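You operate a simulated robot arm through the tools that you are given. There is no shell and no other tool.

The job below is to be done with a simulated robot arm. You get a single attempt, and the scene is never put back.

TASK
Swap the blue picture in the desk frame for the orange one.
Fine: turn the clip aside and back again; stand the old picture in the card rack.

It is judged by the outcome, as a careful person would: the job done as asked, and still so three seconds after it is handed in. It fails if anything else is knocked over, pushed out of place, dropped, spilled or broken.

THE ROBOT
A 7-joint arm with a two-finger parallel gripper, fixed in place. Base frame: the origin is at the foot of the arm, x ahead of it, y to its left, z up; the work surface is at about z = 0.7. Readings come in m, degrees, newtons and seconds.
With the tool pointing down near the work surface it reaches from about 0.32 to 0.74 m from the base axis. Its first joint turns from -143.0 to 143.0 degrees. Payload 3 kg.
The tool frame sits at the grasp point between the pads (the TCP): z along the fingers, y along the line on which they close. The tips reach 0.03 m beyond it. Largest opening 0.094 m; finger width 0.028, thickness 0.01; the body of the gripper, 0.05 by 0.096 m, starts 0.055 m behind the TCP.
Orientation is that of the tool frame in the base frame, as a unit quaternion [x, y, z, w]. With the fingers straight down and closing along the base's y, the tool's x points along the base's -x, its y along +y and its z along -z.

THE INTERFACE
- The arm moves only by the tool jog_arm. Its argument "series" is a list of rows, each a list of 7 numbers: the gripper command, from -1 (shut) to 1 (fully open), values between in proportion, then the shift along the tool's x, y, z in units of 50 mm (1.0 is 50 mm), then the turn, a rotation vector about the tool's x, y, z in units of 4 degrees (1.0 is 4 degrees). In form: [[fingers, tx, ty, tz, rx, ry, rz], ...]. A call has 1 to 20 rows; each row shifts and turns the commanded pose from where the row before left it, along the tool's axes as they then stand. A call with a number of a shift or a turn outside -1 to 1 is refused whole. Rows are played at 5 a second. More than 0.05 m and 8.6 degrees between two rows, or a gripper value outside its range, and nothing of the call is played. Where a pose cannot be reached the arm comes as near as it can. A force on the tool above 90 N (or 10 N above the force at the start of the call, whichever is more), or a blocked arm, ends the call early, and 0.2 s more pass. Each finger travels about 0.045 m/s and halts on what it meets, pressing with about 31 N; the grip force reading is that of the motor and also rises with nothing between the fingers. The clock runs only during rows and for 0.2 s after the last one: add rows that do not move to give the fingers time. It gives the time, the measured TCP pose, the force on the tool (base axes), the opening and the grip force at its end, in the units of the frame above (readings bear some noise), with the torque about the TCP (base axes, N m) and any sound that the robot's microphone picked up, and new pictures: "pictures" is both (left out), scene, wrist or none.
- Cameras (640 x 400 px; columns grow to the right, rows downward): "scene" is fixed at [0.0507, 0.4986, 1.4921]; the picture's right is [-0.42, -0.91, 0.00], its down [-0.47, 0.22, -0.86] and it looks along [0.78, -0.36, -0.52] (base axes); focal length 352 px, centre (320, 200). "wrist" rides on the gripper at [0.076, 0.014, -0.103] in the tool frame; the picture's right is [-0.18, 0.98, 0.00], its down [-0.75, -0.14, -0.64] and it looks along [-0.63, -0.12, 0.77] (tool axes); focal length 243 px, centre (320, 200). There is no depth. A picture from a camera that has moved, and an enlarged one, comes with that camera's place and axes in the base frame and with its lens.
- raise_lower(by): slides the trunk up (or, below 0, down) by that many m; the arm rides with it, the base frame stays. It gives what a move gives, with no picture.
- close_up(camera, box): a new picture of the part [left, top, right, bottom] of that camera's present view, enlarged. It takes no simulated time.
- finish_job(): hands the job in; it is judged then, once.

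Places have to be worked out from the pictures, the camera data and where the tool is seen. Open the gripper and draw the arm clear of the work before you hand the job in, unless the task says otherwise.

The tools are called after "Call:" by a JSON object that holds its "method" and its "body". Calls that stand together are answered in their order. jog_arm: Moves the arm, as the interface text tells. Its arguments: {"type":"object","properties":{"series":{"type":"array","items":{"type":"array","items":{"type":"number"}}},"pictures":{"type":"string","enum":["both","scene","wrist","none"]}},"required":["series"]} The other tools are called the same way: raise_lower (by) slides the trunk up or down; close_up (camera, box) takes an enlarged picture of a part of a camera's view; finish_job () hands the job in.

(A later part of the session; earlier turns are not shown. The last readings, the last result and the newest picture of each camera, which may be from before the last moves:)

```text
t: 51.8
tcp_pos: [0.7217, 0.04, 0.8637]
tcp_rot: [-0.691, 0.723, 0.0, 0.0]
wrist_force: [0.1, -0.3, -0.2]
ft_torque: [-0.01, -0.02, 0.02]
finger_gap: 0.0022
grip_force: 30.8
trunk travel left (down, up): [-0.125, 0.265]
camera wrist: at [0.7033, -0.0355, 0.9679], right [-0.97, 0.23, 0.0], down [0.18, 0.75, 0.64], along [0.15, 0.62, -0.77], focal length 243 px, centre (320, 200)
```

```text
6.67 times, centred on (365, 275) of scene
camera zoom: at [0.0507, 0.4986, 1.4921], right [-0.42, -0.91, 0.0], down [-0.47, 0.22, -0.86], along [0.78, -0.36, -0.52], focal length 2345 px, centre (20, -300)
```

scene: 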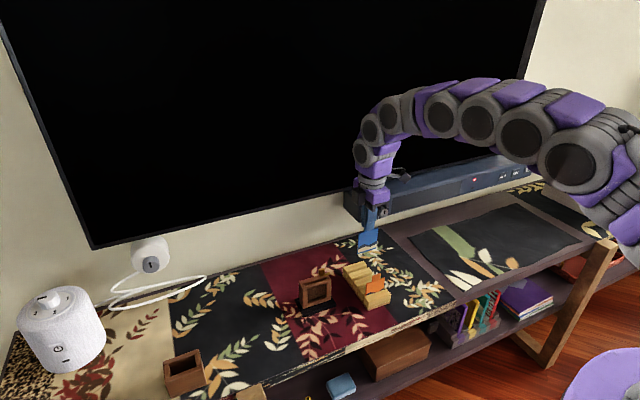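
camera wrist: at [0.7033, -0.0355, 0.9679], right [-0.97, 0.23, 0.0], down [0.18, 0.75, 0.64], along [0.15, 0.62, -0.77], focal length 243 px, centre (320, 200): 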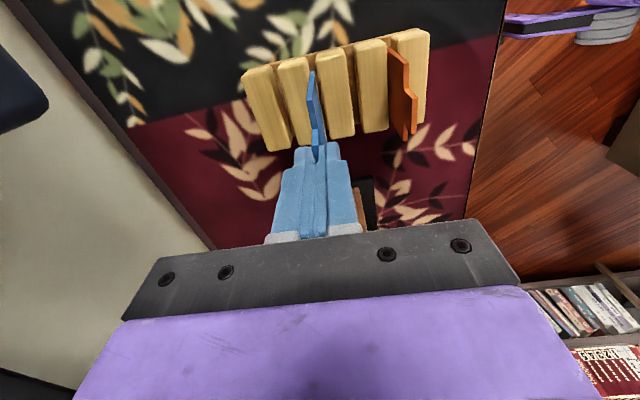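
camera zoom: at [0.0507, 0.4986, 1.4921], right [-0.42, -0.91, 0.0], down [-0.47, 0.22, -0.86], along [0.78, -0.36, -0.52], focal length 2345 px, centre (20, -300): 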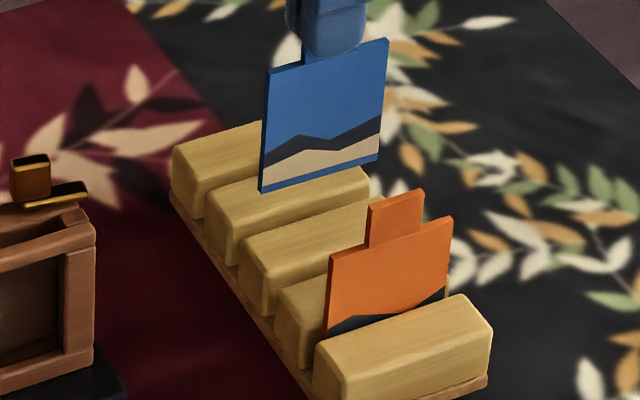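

The card's bottom edge lines up with the slot centre to within about 0.3 mm, and the yaw matches. I'll lower it 22 mm to the slot mouth and check the force.

Call:
{"method": "jog_arm", "body": {"series": [[-0.97, 0, 0, 0.11, 0, 0, 0], [-0.97, 0, 0, 0.11, 0, 0, 0], [-0.97, 0, 0, 0.11, 0, 0, 0], [-0.97, 0, 0, 0.11, 0, 0, 0]], "pictures": "wrist"}}

Call:
{"method": "close_up", "body": {"camera": "wrist", "box": [270, 30, 370, 140]}}

Call:
{"method": "close_up", "body": {"camera": "scene", "box": [335, 245, 395, 305]}}

```text
t: 52.8
tcp_pos: [0.7227, 0.0414, 0.8425]
tcp_rot: [-0.69, 0.724, 0.0, 0.0]
wrist_force: [-0.2, 1.0, 1.0]
ft_torque: [0.0, -0.02, 0.0]
finger_gap: 0.0024
grip_force: 31.3
trunk travel left (down, up): [-0.125, 0.265]
camera wrist: at [0.704, -0.0352, 0.9457], right [-0.97, 0.23, 0.0], down [0.18, 0.75, 0.64], along [0.15, 0.62, -0.77], focal length 243 px, centre (320, 200)
```

wrist: 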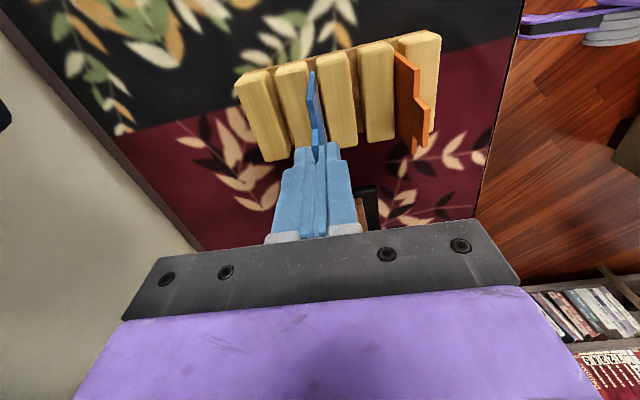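

```text
3.64 times, centred on (320, 85) of wrist
camera zoom: at [0.704, -0.0352, 0.9457], right [-0.97, 0.23, 0.0], down [0.18, 0.75, 0.64], along [0.15, 0.62, -0.77], focal length 882 px, centre (320, 618)
```

zoom: 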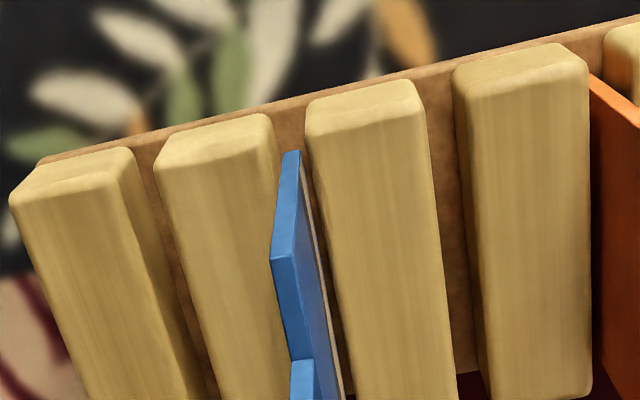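

```text
6.67 times, centred on (365, 275) of scene
camera zoom: at [0.0507, 0.4986, 1.4921], right [-0.42, -0.91, 0.0], down [-0.47, 0.22, -0.86], along [0.78, -0.36, -0.52], focal length 2345 px, centre (20, -300)
```

zoom: 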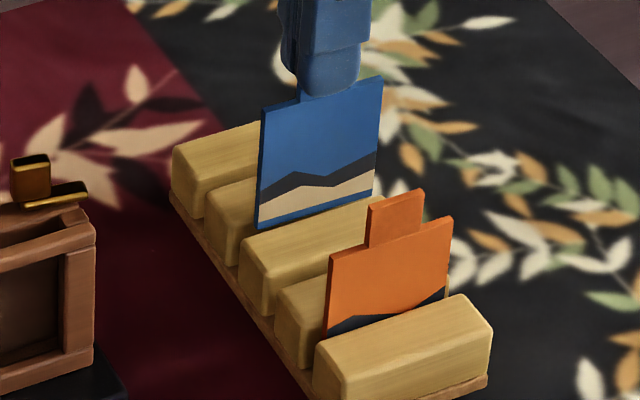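

The card is centred at the slot mouth with no contact force. I'll continue lowering gently.

Call:
{"method": "jog_arm", "body": {"series": [[-0.97, 0, 0, 0.08, 0, 0, 0], [-0.97, 0, 0, 0.08, 0, 0, 0], [-0.97, 0, 0, 0.08, 0, 0, 0]], "pictures": "wrist"}}

Call:
{"method": "close_up", "body": {"camera": "wrist", "box": [270, 30, 370, 140]}}

Call:
{"method": "close_up", "body": {"camera": "scene", "box": [335, 245, 395, 305]}}

```text
t: 53.6
tcp_pos: [0.7221, 0.0388, 0.8288]
tcp_rot: [-0.691, 0.723, 0.0, 0.0]
wrist_force: [0.1, 0.4, -0.6]
ft_torque: [-0.03, -0.01, -0.03]
finger_gap: 0.0022
grip_force: 30.7
trunk travel left (down, up): [-0.125, 0.265]
camera wrist: at [0.7038, -0.0354, 0.9328], right [-0.97, 0.23, 0.0], down [0.18, 0.75, 0.64], along [0.15, 0.62, -0.77], focal length 243 px, centre (320, 200)
```

wrist: 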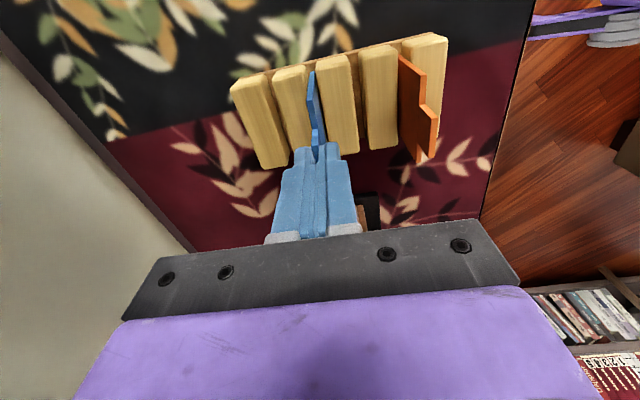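

```text
3.64 times, centred on (320, 85) of wrist
camera zoom: at [0.7038, -0.0354, 0.9328], right [-0.97, 0.23, 0.0], down [0.18, 0.75, 0.64], along [0.15, 0.62, -0.77], focal length 882 px, centre (320, 618)
```

zoom: 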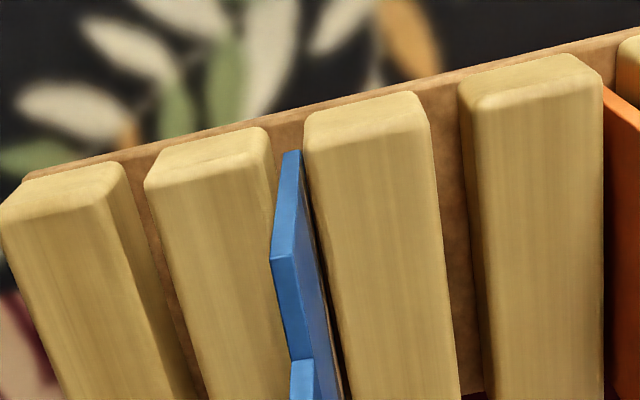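

```text
6.67 times, centred on (365, 275) of scene
camera zoom: at [0.0507, 0.4986, 1.4921], right [-0.42, -0.91, 0.0], down [-0.47, 0.22, -0.86], along [0.78, -0.36, -0.52], focal length 2345 px, centre (20, -300)
```

zoom: 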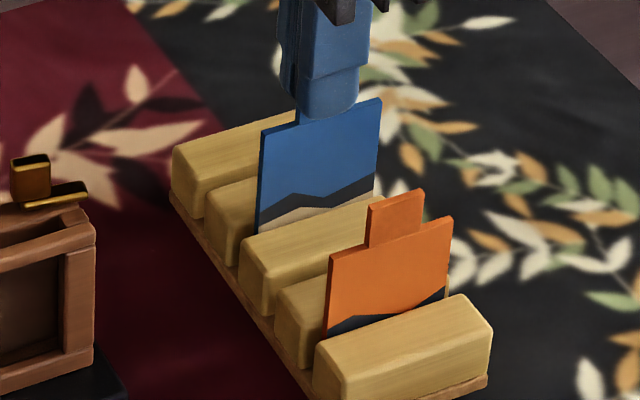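

The card is going into the slot without resistance. About 10 mm remains; I'll go on in small steps watching for bottom contact.

Call:
{"method": "jog_arm", "body": {"series": [[-0.97, 0, 0, 0.06, 0, 0, 0], [-0.97, 0, 0, 0.06, 0, 0, 0]], "pictures": "none"}}

Call:
{"method": "jog_arm", "body": {"series": [[-0.97, 0, 0, 0.04, 0, 0, 0], [-0.97, 0, 0, 0.02, 0, 0, 0]], "pictures": "none"}}

Call:
{"method": "close_up", "body": {"camera": "scene", "box": [335, 245, 395, 305]}}

```text
t: 54.2
tcp_pos: [0.7215, 0.0413, 0.8237]
tcp_rot: [-0.691, 0.723, 0.0, 0.0]
wrist_force: [0.0, -1.0, -0.4]
ft_torque: [0.01, 0.01, -0.01]
finger_gap: 0.0022
grip_force: 31.1
trunk travel left (down, up): [-0.125, 0.265]
```

```text
t: 54.8
tcp_pos: [0.7214, 0.0416, 0.8202]
tcp_rot: [-0.69, 0.724, 0.0, 0.0]
wrist_force: [0.4, -0.4, -0.7]
ft_torque: [0.0, 0.02, -0.02]
finger_gap: 0.0021
grip_force: 30.6
trunk travel left (down, up): [-0.125, 0.265]
```

```text
6.67 times, centred on (365, 275) of scene
camera zoom: at [0.0507, 0.4986, 1.4921], right [-0.42, -0.91, 0.0], down [-0.47, 0.22, -0.86], along [0.78, -0.36, -0.52], focal length 2345 px, centre (20, -300)
```

zoom: 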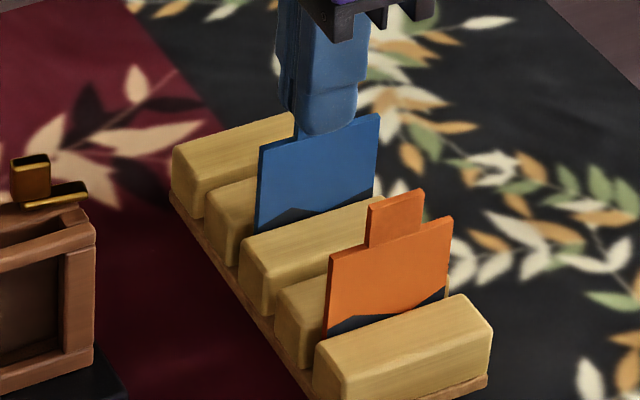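

Call:
{"method": "jog_arm", "body": {"series": [[-0.97, 0, 0, 0.02, 0, 0, 0], [-0.97, 0, 0, 0.02, 0, 0, 0]], "pictures": "none"}}

Call:
{"method": "close_up", "body": {"camera": "wrist", "box": [250, 30, 450, 170]}}

```text
t: 55.4
tcp_pos: [0.7218, 0.0386, 0.818]
tcp_rot: [-0.691, 0.723, 0.0, 0.0]
wrist_force: [0.3, 0.2, -0.5]
ft_torque: [0.0, 0.0, 0.02]
finger_gap: 0.0021
grip_force: 30.6
trunk travel left (down, up): [-0.125, 0.265]
```

```text
2.86 times, centred on (350, 100) of wrist
camera zoom: at [0.7037, -0.0355, 0.922], right [-0.97, 0.23, 0.0], down [0.18, 0.75, 0.64], along [0.15, 0.62, -0.77], focal length 693 px, centre (234, 486)
```

zoom: 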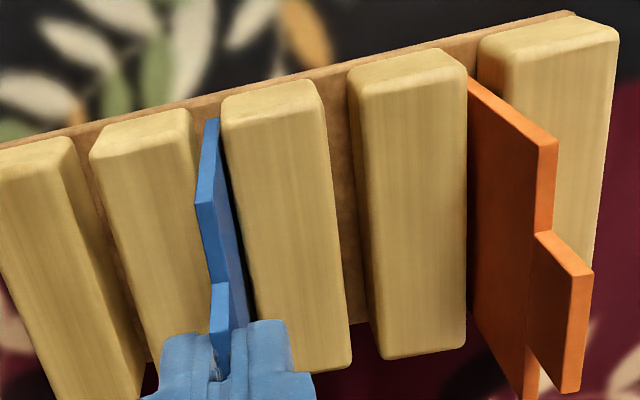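

Call:
{"method": "jog_arm", "body": {"series": [[-0.97, 0, 0, 0.02, 0, 0, 0], [-0.97, 0, 0, 0.02, 0, 0, 0]], "pictures": "none"}}

Call:
{"method": "jog_arm", "body": {"series": [[-0.97, 0, 0, 0.02, 0, 0, 0], [-0.97, 0, 0, 0, 0, 0, 0]], "pictures": "none"}}

Call:
{"method": "close_up", "body": {"camera": "scene", "box": [335, 245, 395, 305]}}

```text
t: 56.0
tcp_pos: [0.7233, 0.0411, 0.8165]
tcp_rot: [-0.691, 0.723, 0.0, 0.001]
wrist_force: [-0.6, 0.9, 0.7]
ft_torque: [0.0, -0.01, 0.01]
finger_gap: 0.0023
grip_force: 31.1
trunk travel left (down, up): [-0.125, 0.265]
```

```text
t: 56.6
tcp_pos: [0.7206, 0.0409, 0.8167]
tcp_rot: [-0.69, 0.723, -0.001, 0.001]
wrist_force: [0.6, 0.7, 7.5]
ft_torque: [-0.01, 0.01, 0.02]
finger_gap: 0.002
grip_force: 31.0
trunk travel left (down, up): [-0.125, 0.265]
```

```text
6.67 times, centred on (365, 275) of scene
camera zoom: at [0.0507, 0.4986, 1.4921], right [-0.42, -0.91, 0.0], down [-0.47, 0.22, -0.86], along [0.78, -0.36, -0.52], focal length 2345 px, centre (20, -300)
```

zoom: 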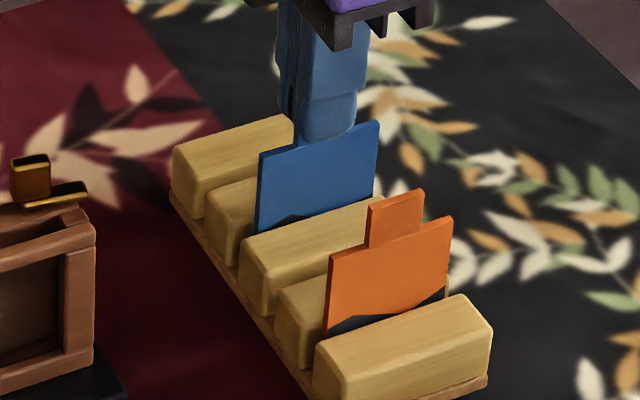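

The force rose to 7.5 N, so the card is seated at the slot bottom. I'll back off half a millimetre, open gently and rise.

Call:
{"method": "jog_arm", "body": {"series": [[-0.97, 0, 0, -0.012, 0, 0, 0], [-0.9, 0, 0, 0, 0, 0, 0], [-0.8, 0, 0, 0, 0, 0, 0], [-0.6, 0, 0, 0, 0, 0, 0], [-0.5, 0, 0, 0, 0, 0, 0], [-0.5, 0, 0, 0, 0, 0, 0]], "pictures": "wrist"}}

Call:
{"method": "close_up", "body": {"camera": "wrist", "box": [250, 60, 390, 170]}}

Call:
{"method": "close_up", "body": {"camera": "scene", "box": [335, 245, 395, 305]}}

```text
t: 58.0
tcp_pos: [0.7214, 0.0404, 0.815]
tcp_rot: [-0.691, 0.723, -0.001, 0.0]
wrist_force: [-0.2, -1.3, 0.0]
ft_torque: [0.02, 0.0, 0.0]
finger_gap: 0.0235
grip_force: 0.0
trunk travel left (down, up): [-0.125, 0.265]
camera wrist: at [0.7037, -0.0356, 0.9193], right [-0.97, 0.23, 0.0], down [0.18, 0.75, 0.64], along [0.15, 0.62, -0.77], focal length 243 px, centre (320, 200)
```

wrist: 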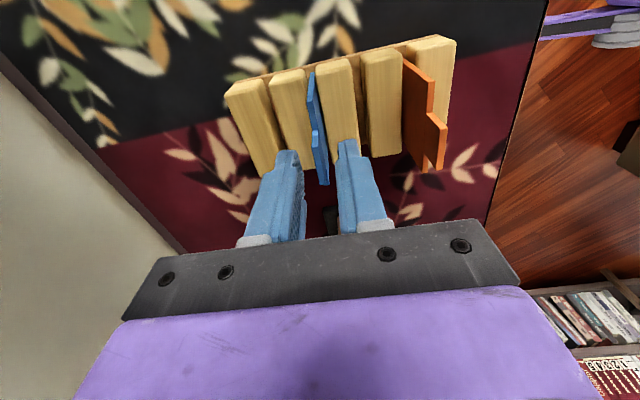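

```text
3.64 times, centred on (320, 115) of wrist
camera zoom: at [0.7037, -0.0356, 0.9193], right [-0.97, 0.23, 0.0], down [0.18, 0.75, 0.64], along [0.15, 0.62, -0.77], focal length 882 px, centre (320, 509)
```

zoom: 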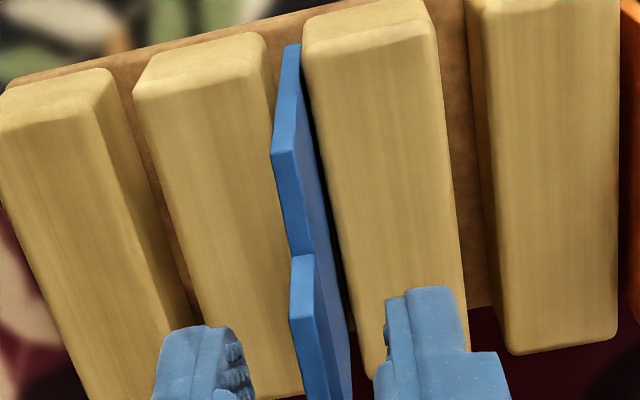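

```text
6.67 times, centred on (365, 275) of scene
camera zoom: at [0.0507, 0.4986, 1.4921], right [-0.42, -0.91, 0.0], down [-0.47, 0.22, -0.86], along [0.78, -0.36, -0.52], focal length 2345 px, centre (20, -300)
```

zoom: 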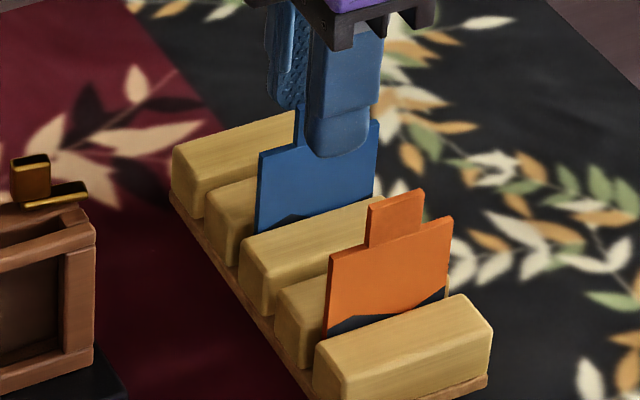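

The blue card stands in slot 3 on its own. I'll rise and move over the orange tab for an aligned view.

Call:
{"method": "jog_arm", "body": {"series": [[-0.5, 0, 0, -0.3, 0, 0, 0], [-0.5, 0, 0, -0.5, 0, 0, 0], [-0.5, 0, 0, -0.5, 0, 0, 0], [-0.2, -0.05, 0.44, 0, 0, 0, -0.2], [0, -0.05, 0.44, 0, 0, 0, -0.2], [0, 0, 0.44, 0, 0, 0, 0], [0, 0, 0, 0, 0, 0, 0]], "pictures": "wrist"}}

Call:
{"method": "close_up", "body": {"camera": "wrist", "box": [250, 60, 390, 200]}}

Call:
{"method": "close_up", "body": {"camera": "scene", "box": [325, 235, 405, 315]}}

```text
t: 59.6
tcp_pos: [0.6568, 0.0496, 0.8797]
tcp_rot: [-0.701, 0.713, 0.0, 0.0]
wrist_force: [0.9, -0.6, 0.1]
ft_torque: [0.03, 0.02, 0.0]
finger_gap: 0.0471
grip_force: 0.1
trunk travel left (down, up): [-0.125, 0.265]
camera wrist: at [0.6413, -0.0269, 0.9838], right [-0.98, 0.2, 0.0], down [0.15, 0.75, 0.64], along [0.13, 0.63, -0.77], focal length 243 px, centre (320, 200)
```

wrist: 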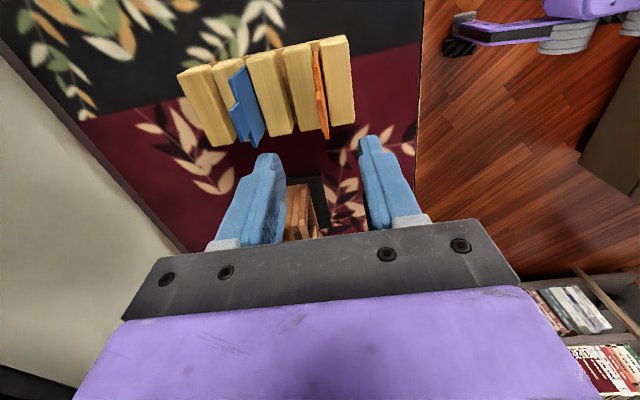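

```text
2.86 times, centred on (320, 130) of wrist
camera zoom: at [0.6413, -0.0269, 0.9838], right [-0.98, 0.2, 0.0], down [0.15, 0.75, 0.64], along [0.13, 0.63, -0.77], focal length 693 px, centre (320, 400)
```

zoom: 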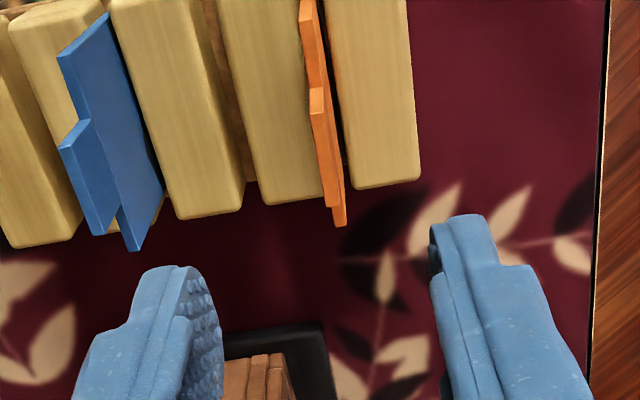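

```text
5.00 times, centred on (365, 275) of scene
camera zoom: at [0.0507, 0.4986, 1.4921], right [-0.42, -0.91, 0.0], down [-0.47, 0.22, -0.86], along [0.78, -0.36, -0.52], focal length 1759 px, centre (95, -175)
```

zoom: 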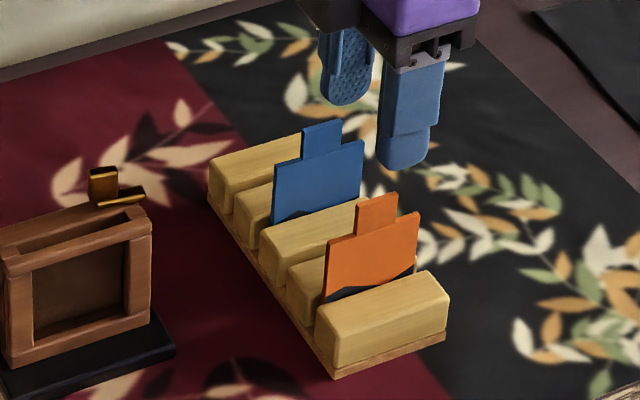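

The orange tab is at about (0.6542, 0.040), standing clear. I'll trim position and yaw, keeping the same +4 mm offset as before, and descend with the fingers open around the tab.

Call:
{"method": "jog_arm", "body": {"series": [[0, 0.08, 0.036, 0, 0, 0, 0.2], [0, 0, 0, 0.4, 0, 0, 0], [0, 0, 0, 0.4, 0, 0, 0], [-0.3, 0, 0, 0.3, 0, 0, 0], [-0.5, 0, 0, 0.15, 0, 0, 0], [-0.6, 0, 0, 0, 0, 0, 0], [-0.6, 0, 0, 0, 0, 0, 0]], "pictures": "wrist"}}

Call:
{"method": "close_up", "body": {"camera": "wrist", "box": [250, 60, 390, 200]}}

Call:
{"method": "close_up", "body": {"camera": "scene", "box": [335, 245, 405, 315]}}

```text
t: 61.2
tcp_pos: [0.654, 0.0453, 0.8179]
tcp_rot: [-0.695, 0.719, 0.0, 0.0]
wrist_force: [-0.3, 0.5, -0.1]
ft_torque: [-0.03, -0.02, -0.01]
finger_gap: 0.0187
grip_force: 0.0
trunk travel left (down, up): [-0.125, 0.265]
camera wrist: at [0.6377, -0.0316, 0.9221], right [-0.98, 0.22, 0.0], down [0.16, 0.75, 0.64], along [0.14, 0.63, -0.77], focal length 243 px, centre (320, 200)
```

wrist: 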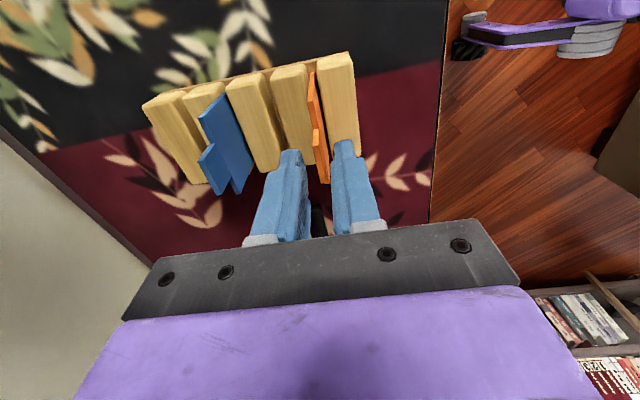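

```text
2.86 times, centred on (320, 130) of wrist
camera zoom: at [0.6377, -0.0316, 0.9221], right [-0.98, 0.22, 0.0], down [0.16, 0.75, 0.64], along [0.14, 0.63, -0.77], focal length 693 px, centre (320, 400)
```

zoom: 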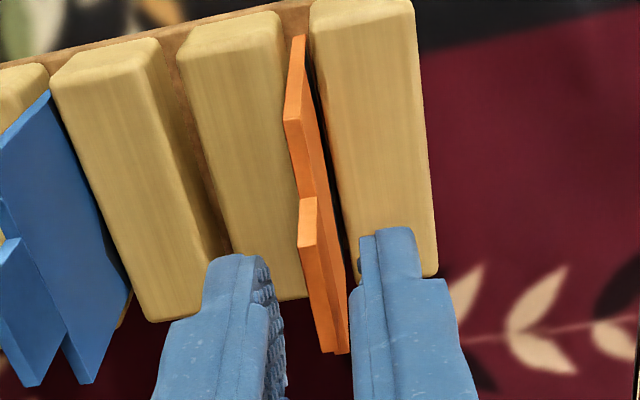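

```text
5.71 times, centred on (370, 280) of scene
camera zoom: at [0.0507, 0.4986, 1.4921], right [-0.42, -0.91, 0.0], down [-0.47, 0.22, -0.86], along [0.78, -0.36, -0.52], focal length 2010 px, centre (34, -257)
```

zoom: 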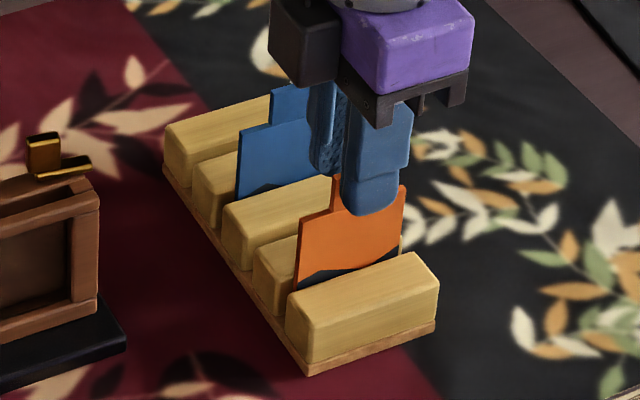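

The tab sits centrally between the finger tips, so I'm closing on it.

Call:
{"method": "jog_arm", "body": {"series": [[-0.75, 0, 0, 0, 0, 0, 0], [-0.9, 0, 0, 0, 0, 0, 0], [-0.97, 0, 0, 0, 0, 0, 0], [-0.97, 0, 0, 0, 0, 0, 0], [-0.97, 0, 0, 0, 0, 0, 0]], "pictures": "wrist"}}

Call:
{"method": "close_up", "body": {"camera": "wrist", "box": [250, 60, 390, 200]}}

Call:
{"method": "close_up", "body": {"camera": "scene", "box": [335, 245, 405, 315]}}

```text
t: 62.4
tcp_pos: [0.655, 0.0445, 0.818]
tcp_rot: [-0.696, 0.718, 0.0, -0.001]
wrist_force: [-1.0, -1.1, 0.3]
ft_torque: [-0.04, -0.01, 0.01]
finger_gap: 0.002
grip_force: 30.8
trunk travel left (down, up): [-0.125, 0.265]
camera wrist: at [0.6376, -0.0316, 0.9221], right [-0.98, 0.22, 0.0], down [0.16, 0.75, 0.64], along [0.14, 0.63, -0.77], focal length 243 px, centre (320, 200)
```

wrist: 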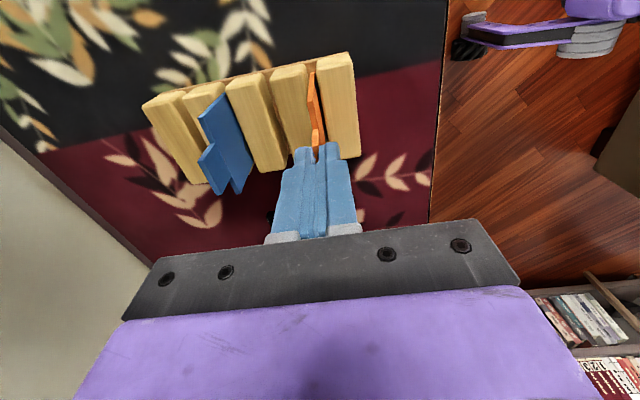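

```text
2.86 times, centred on (320, 130) of wrist
camera zoom: at [0.6376, -0.0316, 0.9221], right [-0.98, 0.22, 0.0], down [0.16, 0.75, 0.64], along [0.14, 0.63, -0.77], focal length 693 px, centre (320, 400)
```

zoom: 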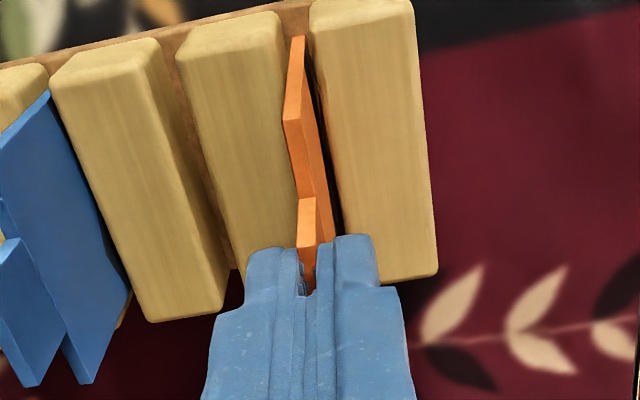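

```text
5.71 times, centred on (370, 280) of scene
camera zoom: at [0.0507, 0.4986, 1.4921], right [-0.42, -0.91, 0.0], down [-0.47, 0.22, -0.86], along [0.78, -0.36, -0.52], focal length 2010 px, centre (34, -257)
```

zoom: 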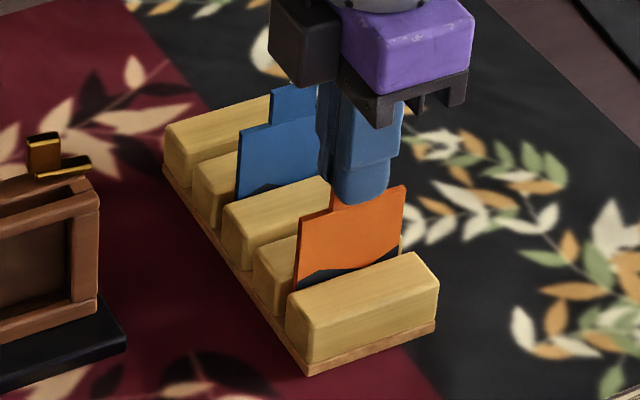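

The orange tab is gripped. I'll lift it straight out, first slowly and then up to a safe carrying height.

Call:
{"method": "jog_arm", "body": {"series": [[-0.97, 0, 0, -0.1, 0, 0, 0], [-0.97, 0, 0, -0.1, 0, 0, 0], [-0.97, 0, 0, -0.2, 0, 0, 0], [-0.97, 0, 0, -0.2, 0, 0, 0], [-0.97, 0, 0, -0.4, 0, 0, 0], [-0.97, 0, 0, -0.5, 0, 0, 0], [-0.97, 0, 0, -0.5, 0, 0, 0], [-0.97, 0, 0, -0.5, 0, 0, 0], [-0.97, 0, 0, -0.45, 0, 0, 0], [-0.97, 0, 0, 0, 0, 0, 0]], "pictures": "both"}}

Call:
{"method": "close_up", "body": {"camera": "scene", "box": [290, 215, 410, 320]}}

```text
t: 64.6
tcp_pos: [0.6544, 0.0442, 0.9662]
tcp_rot: [-0.696, 0.718, 0.0, 0.0]
wrist_force: [-0.2, -0.6, 1.3]
ft_torque: [0.02, 0.05, 0.01]
finger_gap: 0.0022
grip_force: 31.6
trunk travel left (down, up): [-0.125, 0.265]
camera wrist: at [0.638, -0.0332, 1.0691], right [-0.98, 0.22, 0.0], down [0.17, 0.75, 0.64], along [0.14, 0.63, -0.77], focal length 243 px, centre (320, 200)
```

scene: 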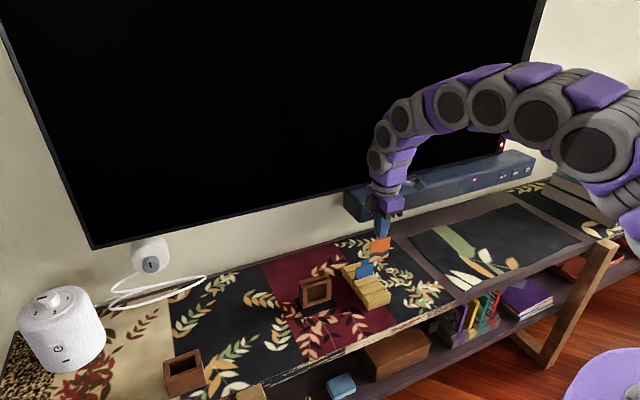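
wrist: 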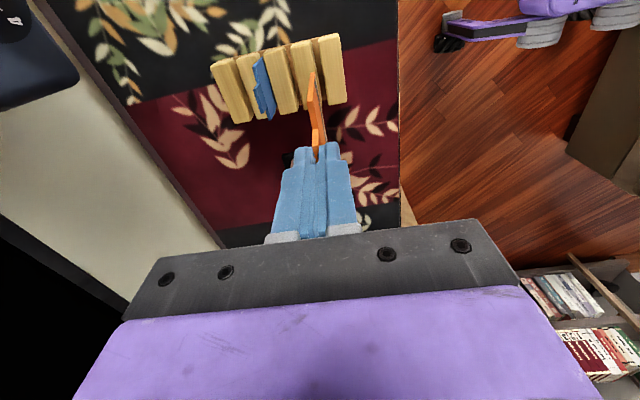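

```text
3.81 times, centred on (350, 268) of scene
camera zoom: at [0.0507, 0.4986, 1.4921], right [-0.42, -0.91, 0.0], down [-0.47, 0.22, -0.86], along [0.78, -0.36, -0.52], focal length 1340 px, centre (206, -57)
```

zoom: 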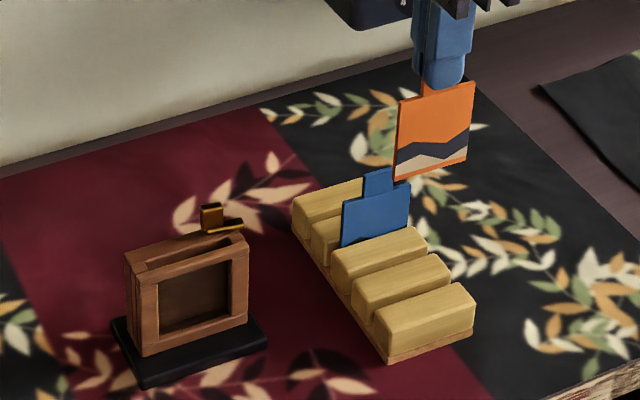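

The orange card is clear of the rack and the blue one stands undisturbed. I'll carry it over the frame slot at the present height.

Call:
{"method": "jog_arm", "body": {"series": [[-0.97, -0.3, -0.1, -0.1, 0, 0, 0], [-0.97, -0.6, -0.18, 0, 0, 0, 0], [-0.97, -0.65, -0.2, 0, 0, 0, 0], [-0.97, -0.65, -0.2, 0, 0, 0, 0], [-0.97, -0.6, -0.19, 0, 0, 0, 0], [-0.97, -0.4, -0.12, 0, 0, 0, 0], [-0.97, -0.126, -0.034, 0, 0, 0, 0], [-0.97, 0, 0, 0, 0, 0, 0]], "pictures": "wrist"}}

Call:
{"method": "close_up", "body": {"camera": "wrist", "box": [250, 10, 390, 150]}}

Call:
{"method": "close_up", "body": {"camera": "scene", "box": [280, 215, 360, 315]}}

```text
t: 66.4
tcp_pos: [0.7123, 0.2091, 0.9713]
tcp_rot: [-0.695, 0.719, -0.001, -0.001]
wrist_force: [-0.1, -0.1, -0.5]
ft_torque: [-0.01, -0.01, 0.02]
finger_gap: 0.0022
grip_force: 30.7
trunk travel left (down, up): [-0.125, 0.265]
camera wrist: at [0.6951, 0.1327, 1.0745], right [-0.98, 0.22, 0.0], down [0.17, 0.75, 0.64], along [0.14, 0.63, -0.77], focal length 243 px, centre (320, 200)
```

wrist: 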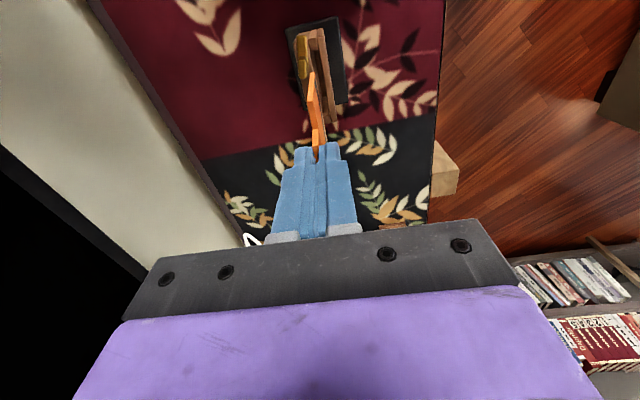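

```text
2.86 times, centred on (320, 80) of wrist
camera zoom: at [0.6951, 0.1327, 1.0745], right [-0.98, 0.22, 0.0], down [0.17, 0.75, 0.64], along [0.14, 0.63, -0.77], focal length 693 px, centre (320, 543)
```

zoom: 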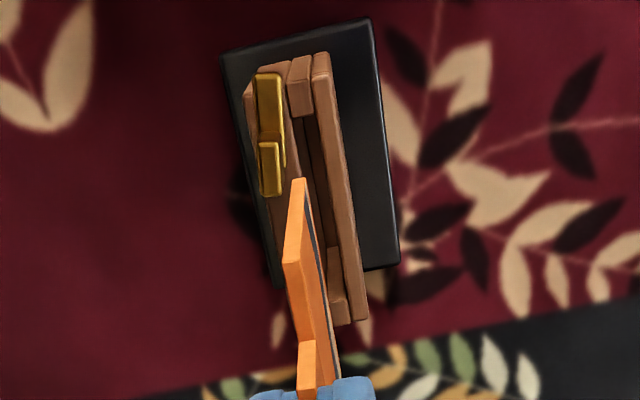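

```text
4.00 times, centred on (320, 265) of scene
camera zoom: at [0.0507, 0.4986, 1.4921], right [-0.42, -0.91, 0.0], down [-0.47, 0.22, -0.86], along [0.78, -0.36, -0.52], focal length 1407 px, centre (320, -60)
```

zoom: 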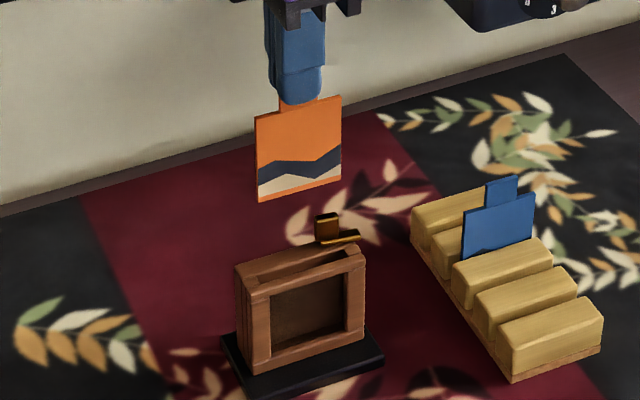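

The card is above the slot, and the slot's centre line is at about (0.711, 0.205) with yaw about −2.5°, which nearly matches the card. I'll lower until the card's bottom is just above the frame and re-check.

Call:
{"method": "jog_arm", "body": {"series": [[-0.97, 0, 0, 0.3, 0, 0, 0.15], [-0.97, 0, 0, 0.3, 0, 0, 0], [-0.97, 0, 0, 0.3, 0, 0, 0], [-0.97, 0, 0, 0.2, 0, 0, 0], [-0.97, 0, 0, 0, 0, 0, 0]], "pictures": "wrist"}}

Call:
{"method": "close_up", "body": {"camera": "wrist", "box": [270, 20, 370, 140]}}

Call:
{"method": "close_up", "body": {"camera": "scene", "box": [285, 235, 355, 315]}}

```text
t: 67.6
tcp_pos: [0.7119, 0.2102, 0.9165]
tcp_rot: [-0.693, 0.721, -0.001, 0.0]
wrist_force: [0.0, -0.2, 0.2]
ft_torque: [0.03, 0.01, 0.03]
finger_gap: 0.0023
grip_force: 31.2
trunk travel left (down, up): [-0.125, 0.265]
camera wrist: at [0.6935, 0.133, 1.0199], right [-0.97, 0.23, 0.0], down [0.17, 0.75, 0.64], along [0.15, 0.62, -0.77], focal length 243 px, centre (320, 200)
```

wrist: 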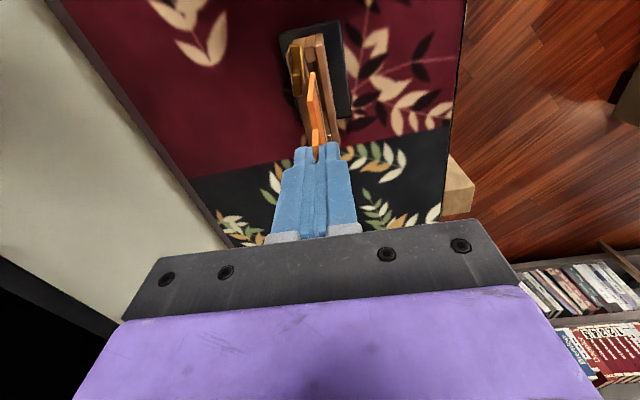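

```text
3.33 times, centred on (320, 80) of wrist
camera zoom: at [0.6935, 0.133, 1.0199], right [-0.97, 0.23, 0.0], down [0.17, 0.75, 0.64], along [0.15, 0.62, -0.77], focal length 809 px, centre (320, 600)
```

zoom: 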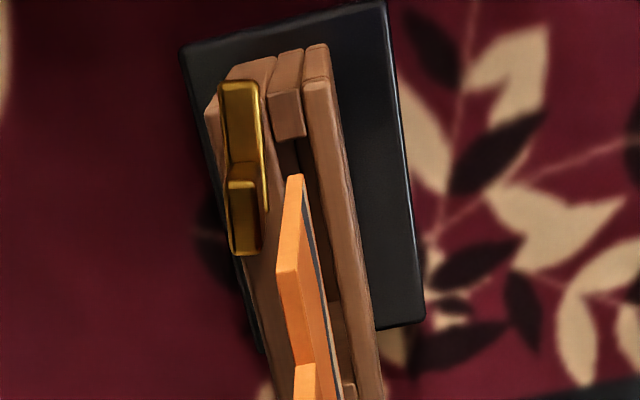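

```text
5.00 times, centred on (320, 275) of scene
camera zoom: at [0.0507, 0.4986, 1.4921], right [-0.42, -0.91, 0.0], down [-0.47, 0.22, -0.86], along [0.78, -0.36, -0.52], focal length 1759 px, centre (320, -175)
```

zoom: 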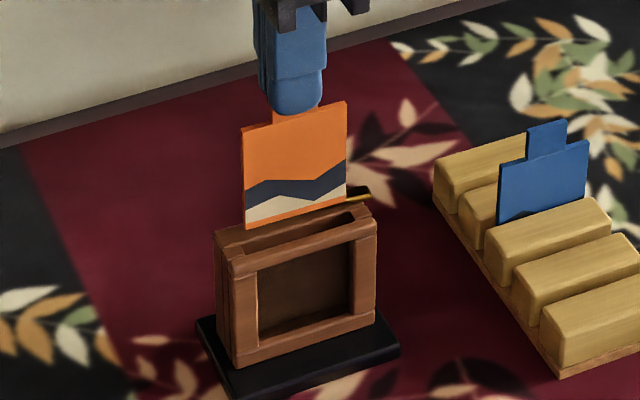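

The alignment is good: the card bottom is within about 0.5 mm of the slot centre. I'll lower it 30 mm into the slot and check the force.

Call:
{"method": "jog_arm", "body": {"series": [[-0.97, 0, 0, 0.15, 0, 0, 0], [-0.97, 0, 0, 0.15, 0, 0, 0], [-0.97, 0, 0, 0.15, 0, 0, 0], [-0.97, 0, 0, 0.15, 0, 0, 0]], "pictures": "wrist"}}

Call:
{"method": "close_up", "body": {"camera": "wrist", "box": [270, 30, 370, 150]}}

Call:
{"method": "close_up", "body": {"camera": "scene", "box": [285, 235, 355, 315]}}

```text
t: 68.6
tcp_pos: [0.7119, 0.2079, 0.8844]
tcp_rot: [-0.692, 0.722, 0.0, -0.001]
wrist_force: [0.3, -0.1, 0.2]
ft_torque: [0.0, 0.03, 0.04]
finger_gap: 0.0019
grip_force: 31.1
trunk travel left (down, up): [-0.125, 0.265]
camera wrist: at [0.6925, 0.1323, 0.9892], right [-0.97, 0.23, 0.0], down [0.17, 0.75, 0.64], along [0.14, 0.62, -0.77], focal length 243 px, centre (320, 200)
```

wrist: 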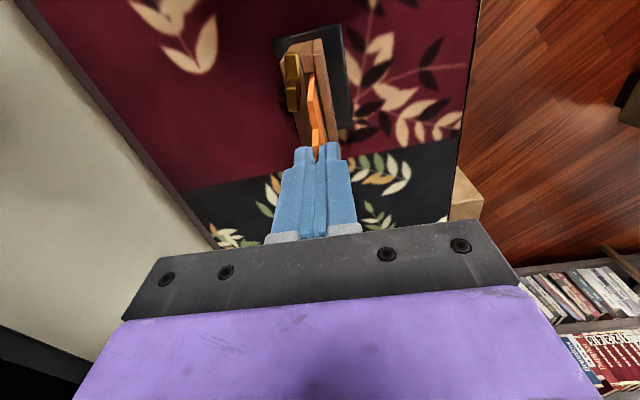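

```text
3.33 times, centred on (320, 90) of wrist
camera zoom: at [0.6925, 0.1323, 0.9892], right [-0.97, 0.23, 0.0], down [0.17, 0.75, 0.64], along [0.14, 0.62, -0.77], focal length 809 px, centre (320, 567)
```

zoom: 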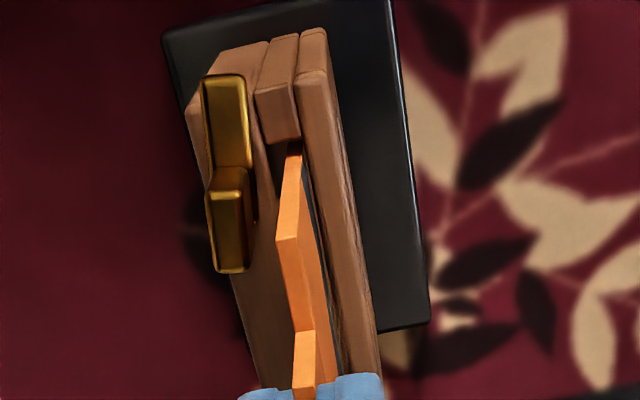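

```text
5.00 times, centred on (320, 275) of scene
camera zoom: at [0.0507, 0.4986, 1.4921], right [-0.42, -0.91, 0.0], down [-0.47, 0.22, -0.86], along [0.78, -0.36, -0.52], focal length 1759 px, centre (320, -175)
```

zoom: 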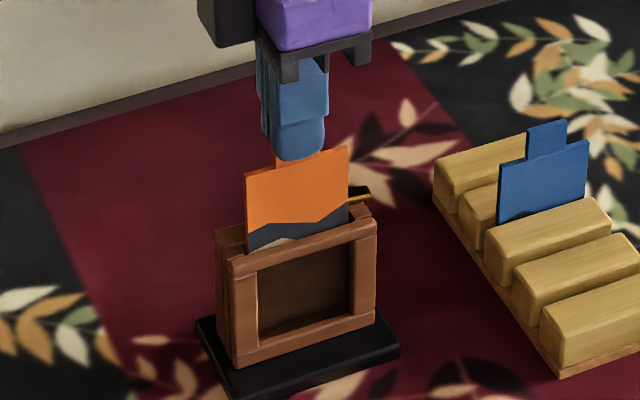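

The card has entered the slot freely. I'll keep lowering.

Call:
{"method": "jog_arm", "body": {"series": [[-0.97, 0, 0, 0.13, 0, 0, 0], [-0.97, 0, 0, 0.13, 0, 0, 0], [-0.97, 0, 0, 0.13, 0, 0, 0], [-0.97, 0, 0, 0.13, 0, 0, 0]], "pictures": "none"}}

Call:
{"method": "close_up", "body": {"camera": "scene", "box": [285, 235, 355, 315]}}

Call:
{"method": "close_up", "body": {"camera": "wrist", "box": [270, 30, 370, 150]}}

```text
t: 69.6
tcp_pos: [0.7104, 0.2079, 0.8614]
tcp_rot: [-0.693, 0.721, -0.001, -0.001]
wrist_force: [0.1, 0.6, 1.0]
ft_torque: [0.02, -0.04, -0.01]
finger_gap: 0.0022
grip_force: 30.9
trunk travel left (down, up): [-0.125, 0.265]
```

```text
5.00 times, centred on (320, 275) of scene
camera zoom: at [0.0507, 0.4986, 1.4921], right [-0.42, -0.91, 0.0], down [-0.47, 0.22, -0.86], along [0.78, -0.36, -0.52], focal length 1759 px, centre (320, -175)
```

zoom: 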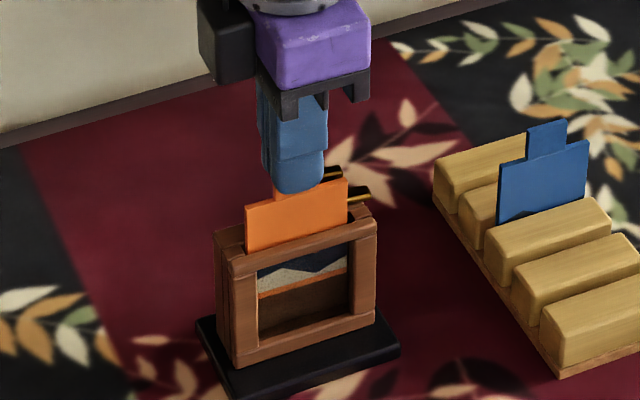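

```text
3.33 times, centred on (320, 90) of wrist
camera zoom: at [0.6933, 0.1322, 0.965], right [-0.97, 0.23, 0.0], down [0.17, 0.75, 0.64], along [0.15, 0.62, -0.77], focal length 809 px, centre (320, 567)
```

zoom: 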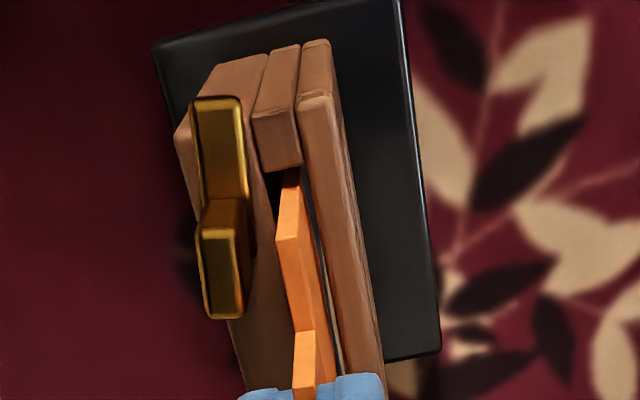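

Call:
{"method": "jog_arm", "body": {"series": [[-0.97, 0, 0, 0.1, 0, 0, 0], [-0.97, 0, 0, 0.1, 0, 0, 0], [-0.97, 0, 0, 0.1, 0, 0, 0], [-0.97, 0, 0, 0.1, 0, 0, 0]], "pictures": "none"}}

Call:
{"method": "close_up", "body": {"camera": "scene", "box": [285, 235, 355, 315]}}

Call:
{"method": "close_up", "body": {"camera": "wrist", "box": [270, 50, 370, 170]}}

```text
t: 70.6
tcp_pos: [0.7114, 0.2077, 0.8405]
tcp_rot: [-0.692, 0.722, 0.0, 0.0]
wrist_force: [-0.1, 1.0, 0.5]
ft_torque: [-0.01, 0.01, 0.02]
finger_gap: 0.0021
grip_force: 30.7
trunk travel left (down, up): [-0.125, 0.265]
```

```text
5.00 times, centred on (320, 275) of scene
camera zoom: at [0.0507, 0.4986, 1.4921], right [-0.42, -0.91, 0.0], down [-0.47, 0.22, -0.86], along [0.78, -0.36, -0.52], focal length 1759 px, centre (320, -175)
```

zoom: 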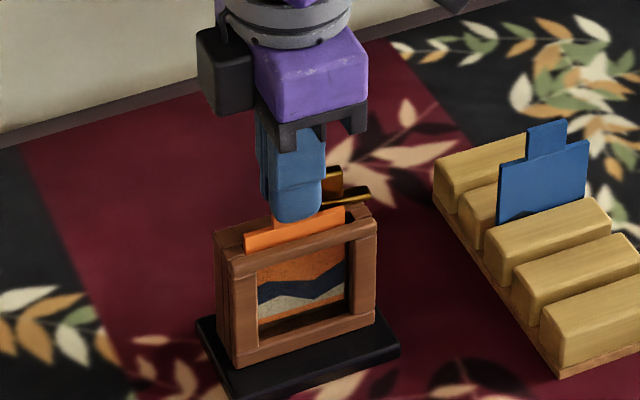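

```text
3.33 times, centred on (320, 110) of wrist
camera zoom: at [0.6937, 0.1332, 0.9442], right [-0.97, 0.23, 0.0], down [0.17, 0.75, 0.64], along [0.15, 0.62, -0.77], focal length 809 px, centre (320, 500)
```

zoom: 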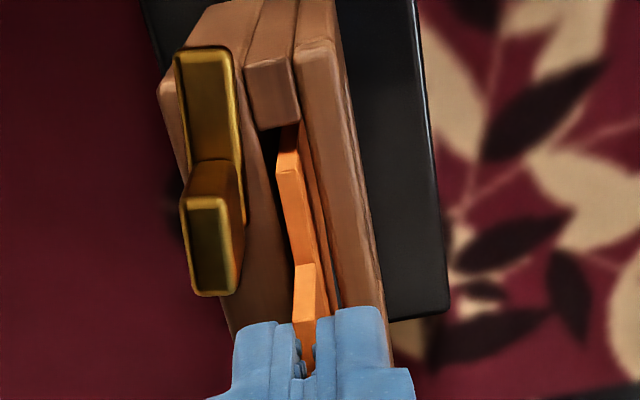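

Call:
{"method": "jog_arm", "body": {"series": [[-0.97, 0, 0, 0.06, 0, 0, 0], [-0.97, 0, 0, 0.06, 0, 0, 0]], "pictures": "none"}}

Call:
{"method": "jog_arm", "body": {"series": [[-0.97, 0, 0, 0.03, 0, 0, 0], [-0.97, 0, 0, 0, 0, 0, 0]], "pictures": "none"}}

```text
t: 71.2
tcp_pos: [0.7121, 0.2087, 0.8347]
tcp_rot: [-0.692, 0.722, 0.0, -0.001]
wrist_force: [-0.6, 0.2, -0.1]
ft_torque: [-0.01, -0.02, -0.02]
finger_gap: 0.0024
grip_force: 30.8
trunk travel left (down, up): [-0.125, 0.265]
```

```text
t: 71.8
tcp_pos: [0.7108, 0.2086, 0.8315]
tcp_rot: [-0.692, 0.722, -0.001, 0.0]
wrist_force: [0.2, -0.1, -0.7]
ft_torque: [0.0, 0.03, 0.0]
finger_gap: 0.0022
grip_force: 31.1
trunk travel left (down, up): [-0.125, 0.265]
```

There is no bottom contact yet at z≈0.832. I'll continue in 1 mm steps.

Call:
{"method": "jog_arm", "body": {"series": [[-0.97, 0, 0, 0.02, 0, 0, 0], [-0.97, 0, 0, 0, 0, 0, 0]], "pictures": "none"}}

Call:
{"method": "jog_arm", "body": {"series": [[-0.97, 0, 0, 0.02, 0, 0, 0], [-0.97, 0, 0, 0, 0, 0, 0]], "pictures": "none"}}

Call:
{"method": "close_up", "body": {"camera": "scene", "box": [285, 245, 355, 315]}}

```text
t: 72.4
tcp_pos: [0.7106, 0.2091, 0.8304]
tcp_rot: [-0.692, 0.722, -0.001, -0.001]
wrist_force: [0.0, -0.1, 0.1]
ft_torque: [-0.03, -0.01, 0.03]
finger_gap: 0.0019
grip_force: 31.1
trunk travel left (down, up): [-0.125, 0.265]
```

```text
t: 73.0
tcp_pos: [0.712, 0.2088, 0.8304]
tcp_rot: [-0.692, 0.722, -0.001, -0.001]
wrist_force: [0.5, -0.4, 1.5]
ft_torque: [-0.02, -0.02, 0.01]
finger_gap: 0.0022
grip_force: 30.7
trunk travel left (down, up): [-0.125, 0.265]
```

```text
5.71 times, centred on (320, 280) of scene
camera zoom: at [0.0507, 0.4986, 1.4921], right [-0.42, -0.91, 0.0], down [-0.47, 0.22, -0.86], along [0.78, -0.36, -0.52], focal length 2010 px, centre (320, -257)
```

zoom: 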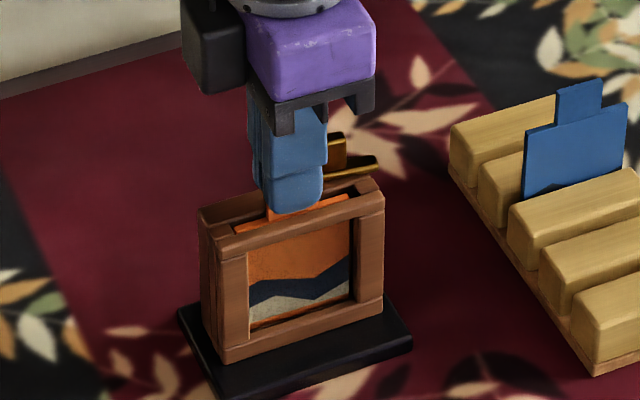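

Call:
{"method": "jog_arm", "body": {"series": [[-0.97, 0, 0, 0.015, 0, 0, 0], [-0.97, 0, 0, 0, 0, 0, 0]], "pictures": "none"}}

Call:
{"method": "close_up", "body": {"camera": "wrist", "box": [270, 50, 370, 170]}}

```text
t: 73.6
tcp_pos: [0.7104, 0.2092, 0.8306]
tcp_rot: [-0.692, 0.722, -0.001, 0.002]
wrist_force: [-0.4, 0.9, 7.4]
ft_torque: [-0.03, 0.05, 0.03]
finger_gap: 0.0023
grip_force: 30.5
trunk travel left (down, up): [-0.125, 0.265]
```

```text
3.33 times, centred on (320, 110) of wrist
camera zoom: at [0.6933, 0.133, 0.9339], right [-0.97, 0.23, 0.0], down [0.17, 0.75, 0.64], along [0.15, 0.62, -0.77], focal length 809 px, centre (320, 500)
```

zoom: 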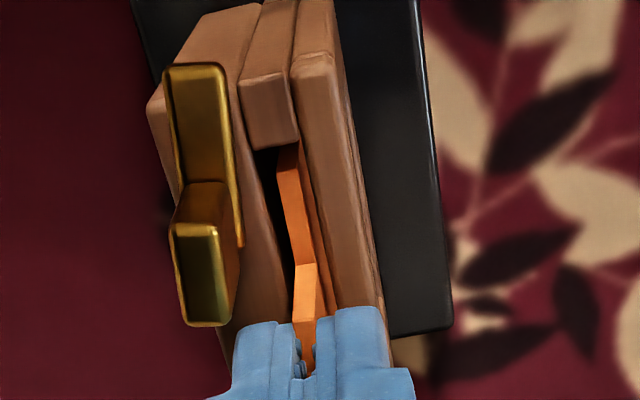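

Bottom contact shows at 7.4 N, at exactly the predicted height, so the orange card is seated. I'll relieve it slightly, open and rise.

Call:
{"method": "jog_arm", "body": {"series": [[-0.97, 0, 0, -0.02, 0, 0, 0], [-0.9, 0, 0, 0, 0, 0, 0], [-0.8, 0, 0, 0, 0, 0, 0], [-0.6, 0, 0, 0, 0, 0, 0], [-0.5, 0, 0, 0, 0, 0, 0], [-0.5, 0, 0, 0, 0, 0, 0]], "pictures": "wrist"}}

Call:
{"method": "close_up", "body": {"camera": "wrist", "box": [260, 60, 380, 190]}}

Call:
{"method": "close_up", "body": {"camera": "scene", "box": [285, 245, 355, 315]}}

```text
t: 75.0
tcp_pos: [0.7094, 0.2089, 0.8307]
tcp_rot: [-0.691, 0.723, 0.0, 0.0]
wrist_force: [0.6, 0.0, 0.0]
ft_torque: [-0.01, -0.01, 0.01]
finger_gap: 0.0237
grip_force: 0.1
trunk travel left (down, up): [-0.125, 0.265]
camera wrist: at [0.6934, 0.133, 0.9338], right [-0.97, 0.23, 0.0], down [0.17, 0.75, 0.64], along [0.15, 0.62, -0.77], focal length 243 px, centre (320, 200)
```

wrist: 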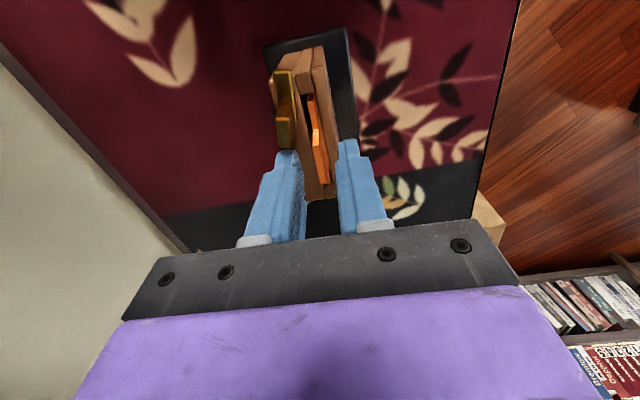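

```text
3.08 times, centred on (320, 125) of wrist
camera zoom: at [0.6934, 0.133, 0.9338], right [-0.97, 0.23, 0.0], down [0.17, 0.75, 0.64], along [0.15, 0.62, -0.77], focal length 746 px, centre (320, 431)
```

zoom: 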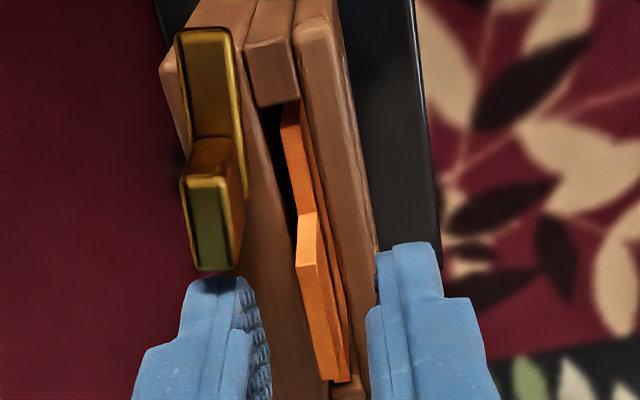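

```text
5.71 times, centred on (320, 280) of scene
camera zoom: at [0.0507, 0.4986, 1.4921], right [-0.42, -0.91, 0.0], down [-0.47, 0.22, -0.86], along [0.78, -0.36, -0.52], focal length 2010 px, centre (320, -257)
```

zoom: 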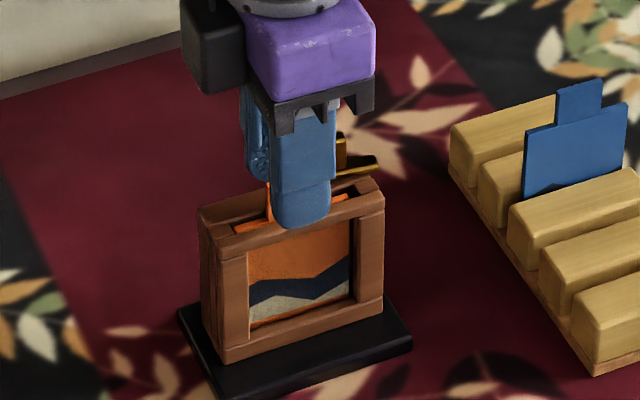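

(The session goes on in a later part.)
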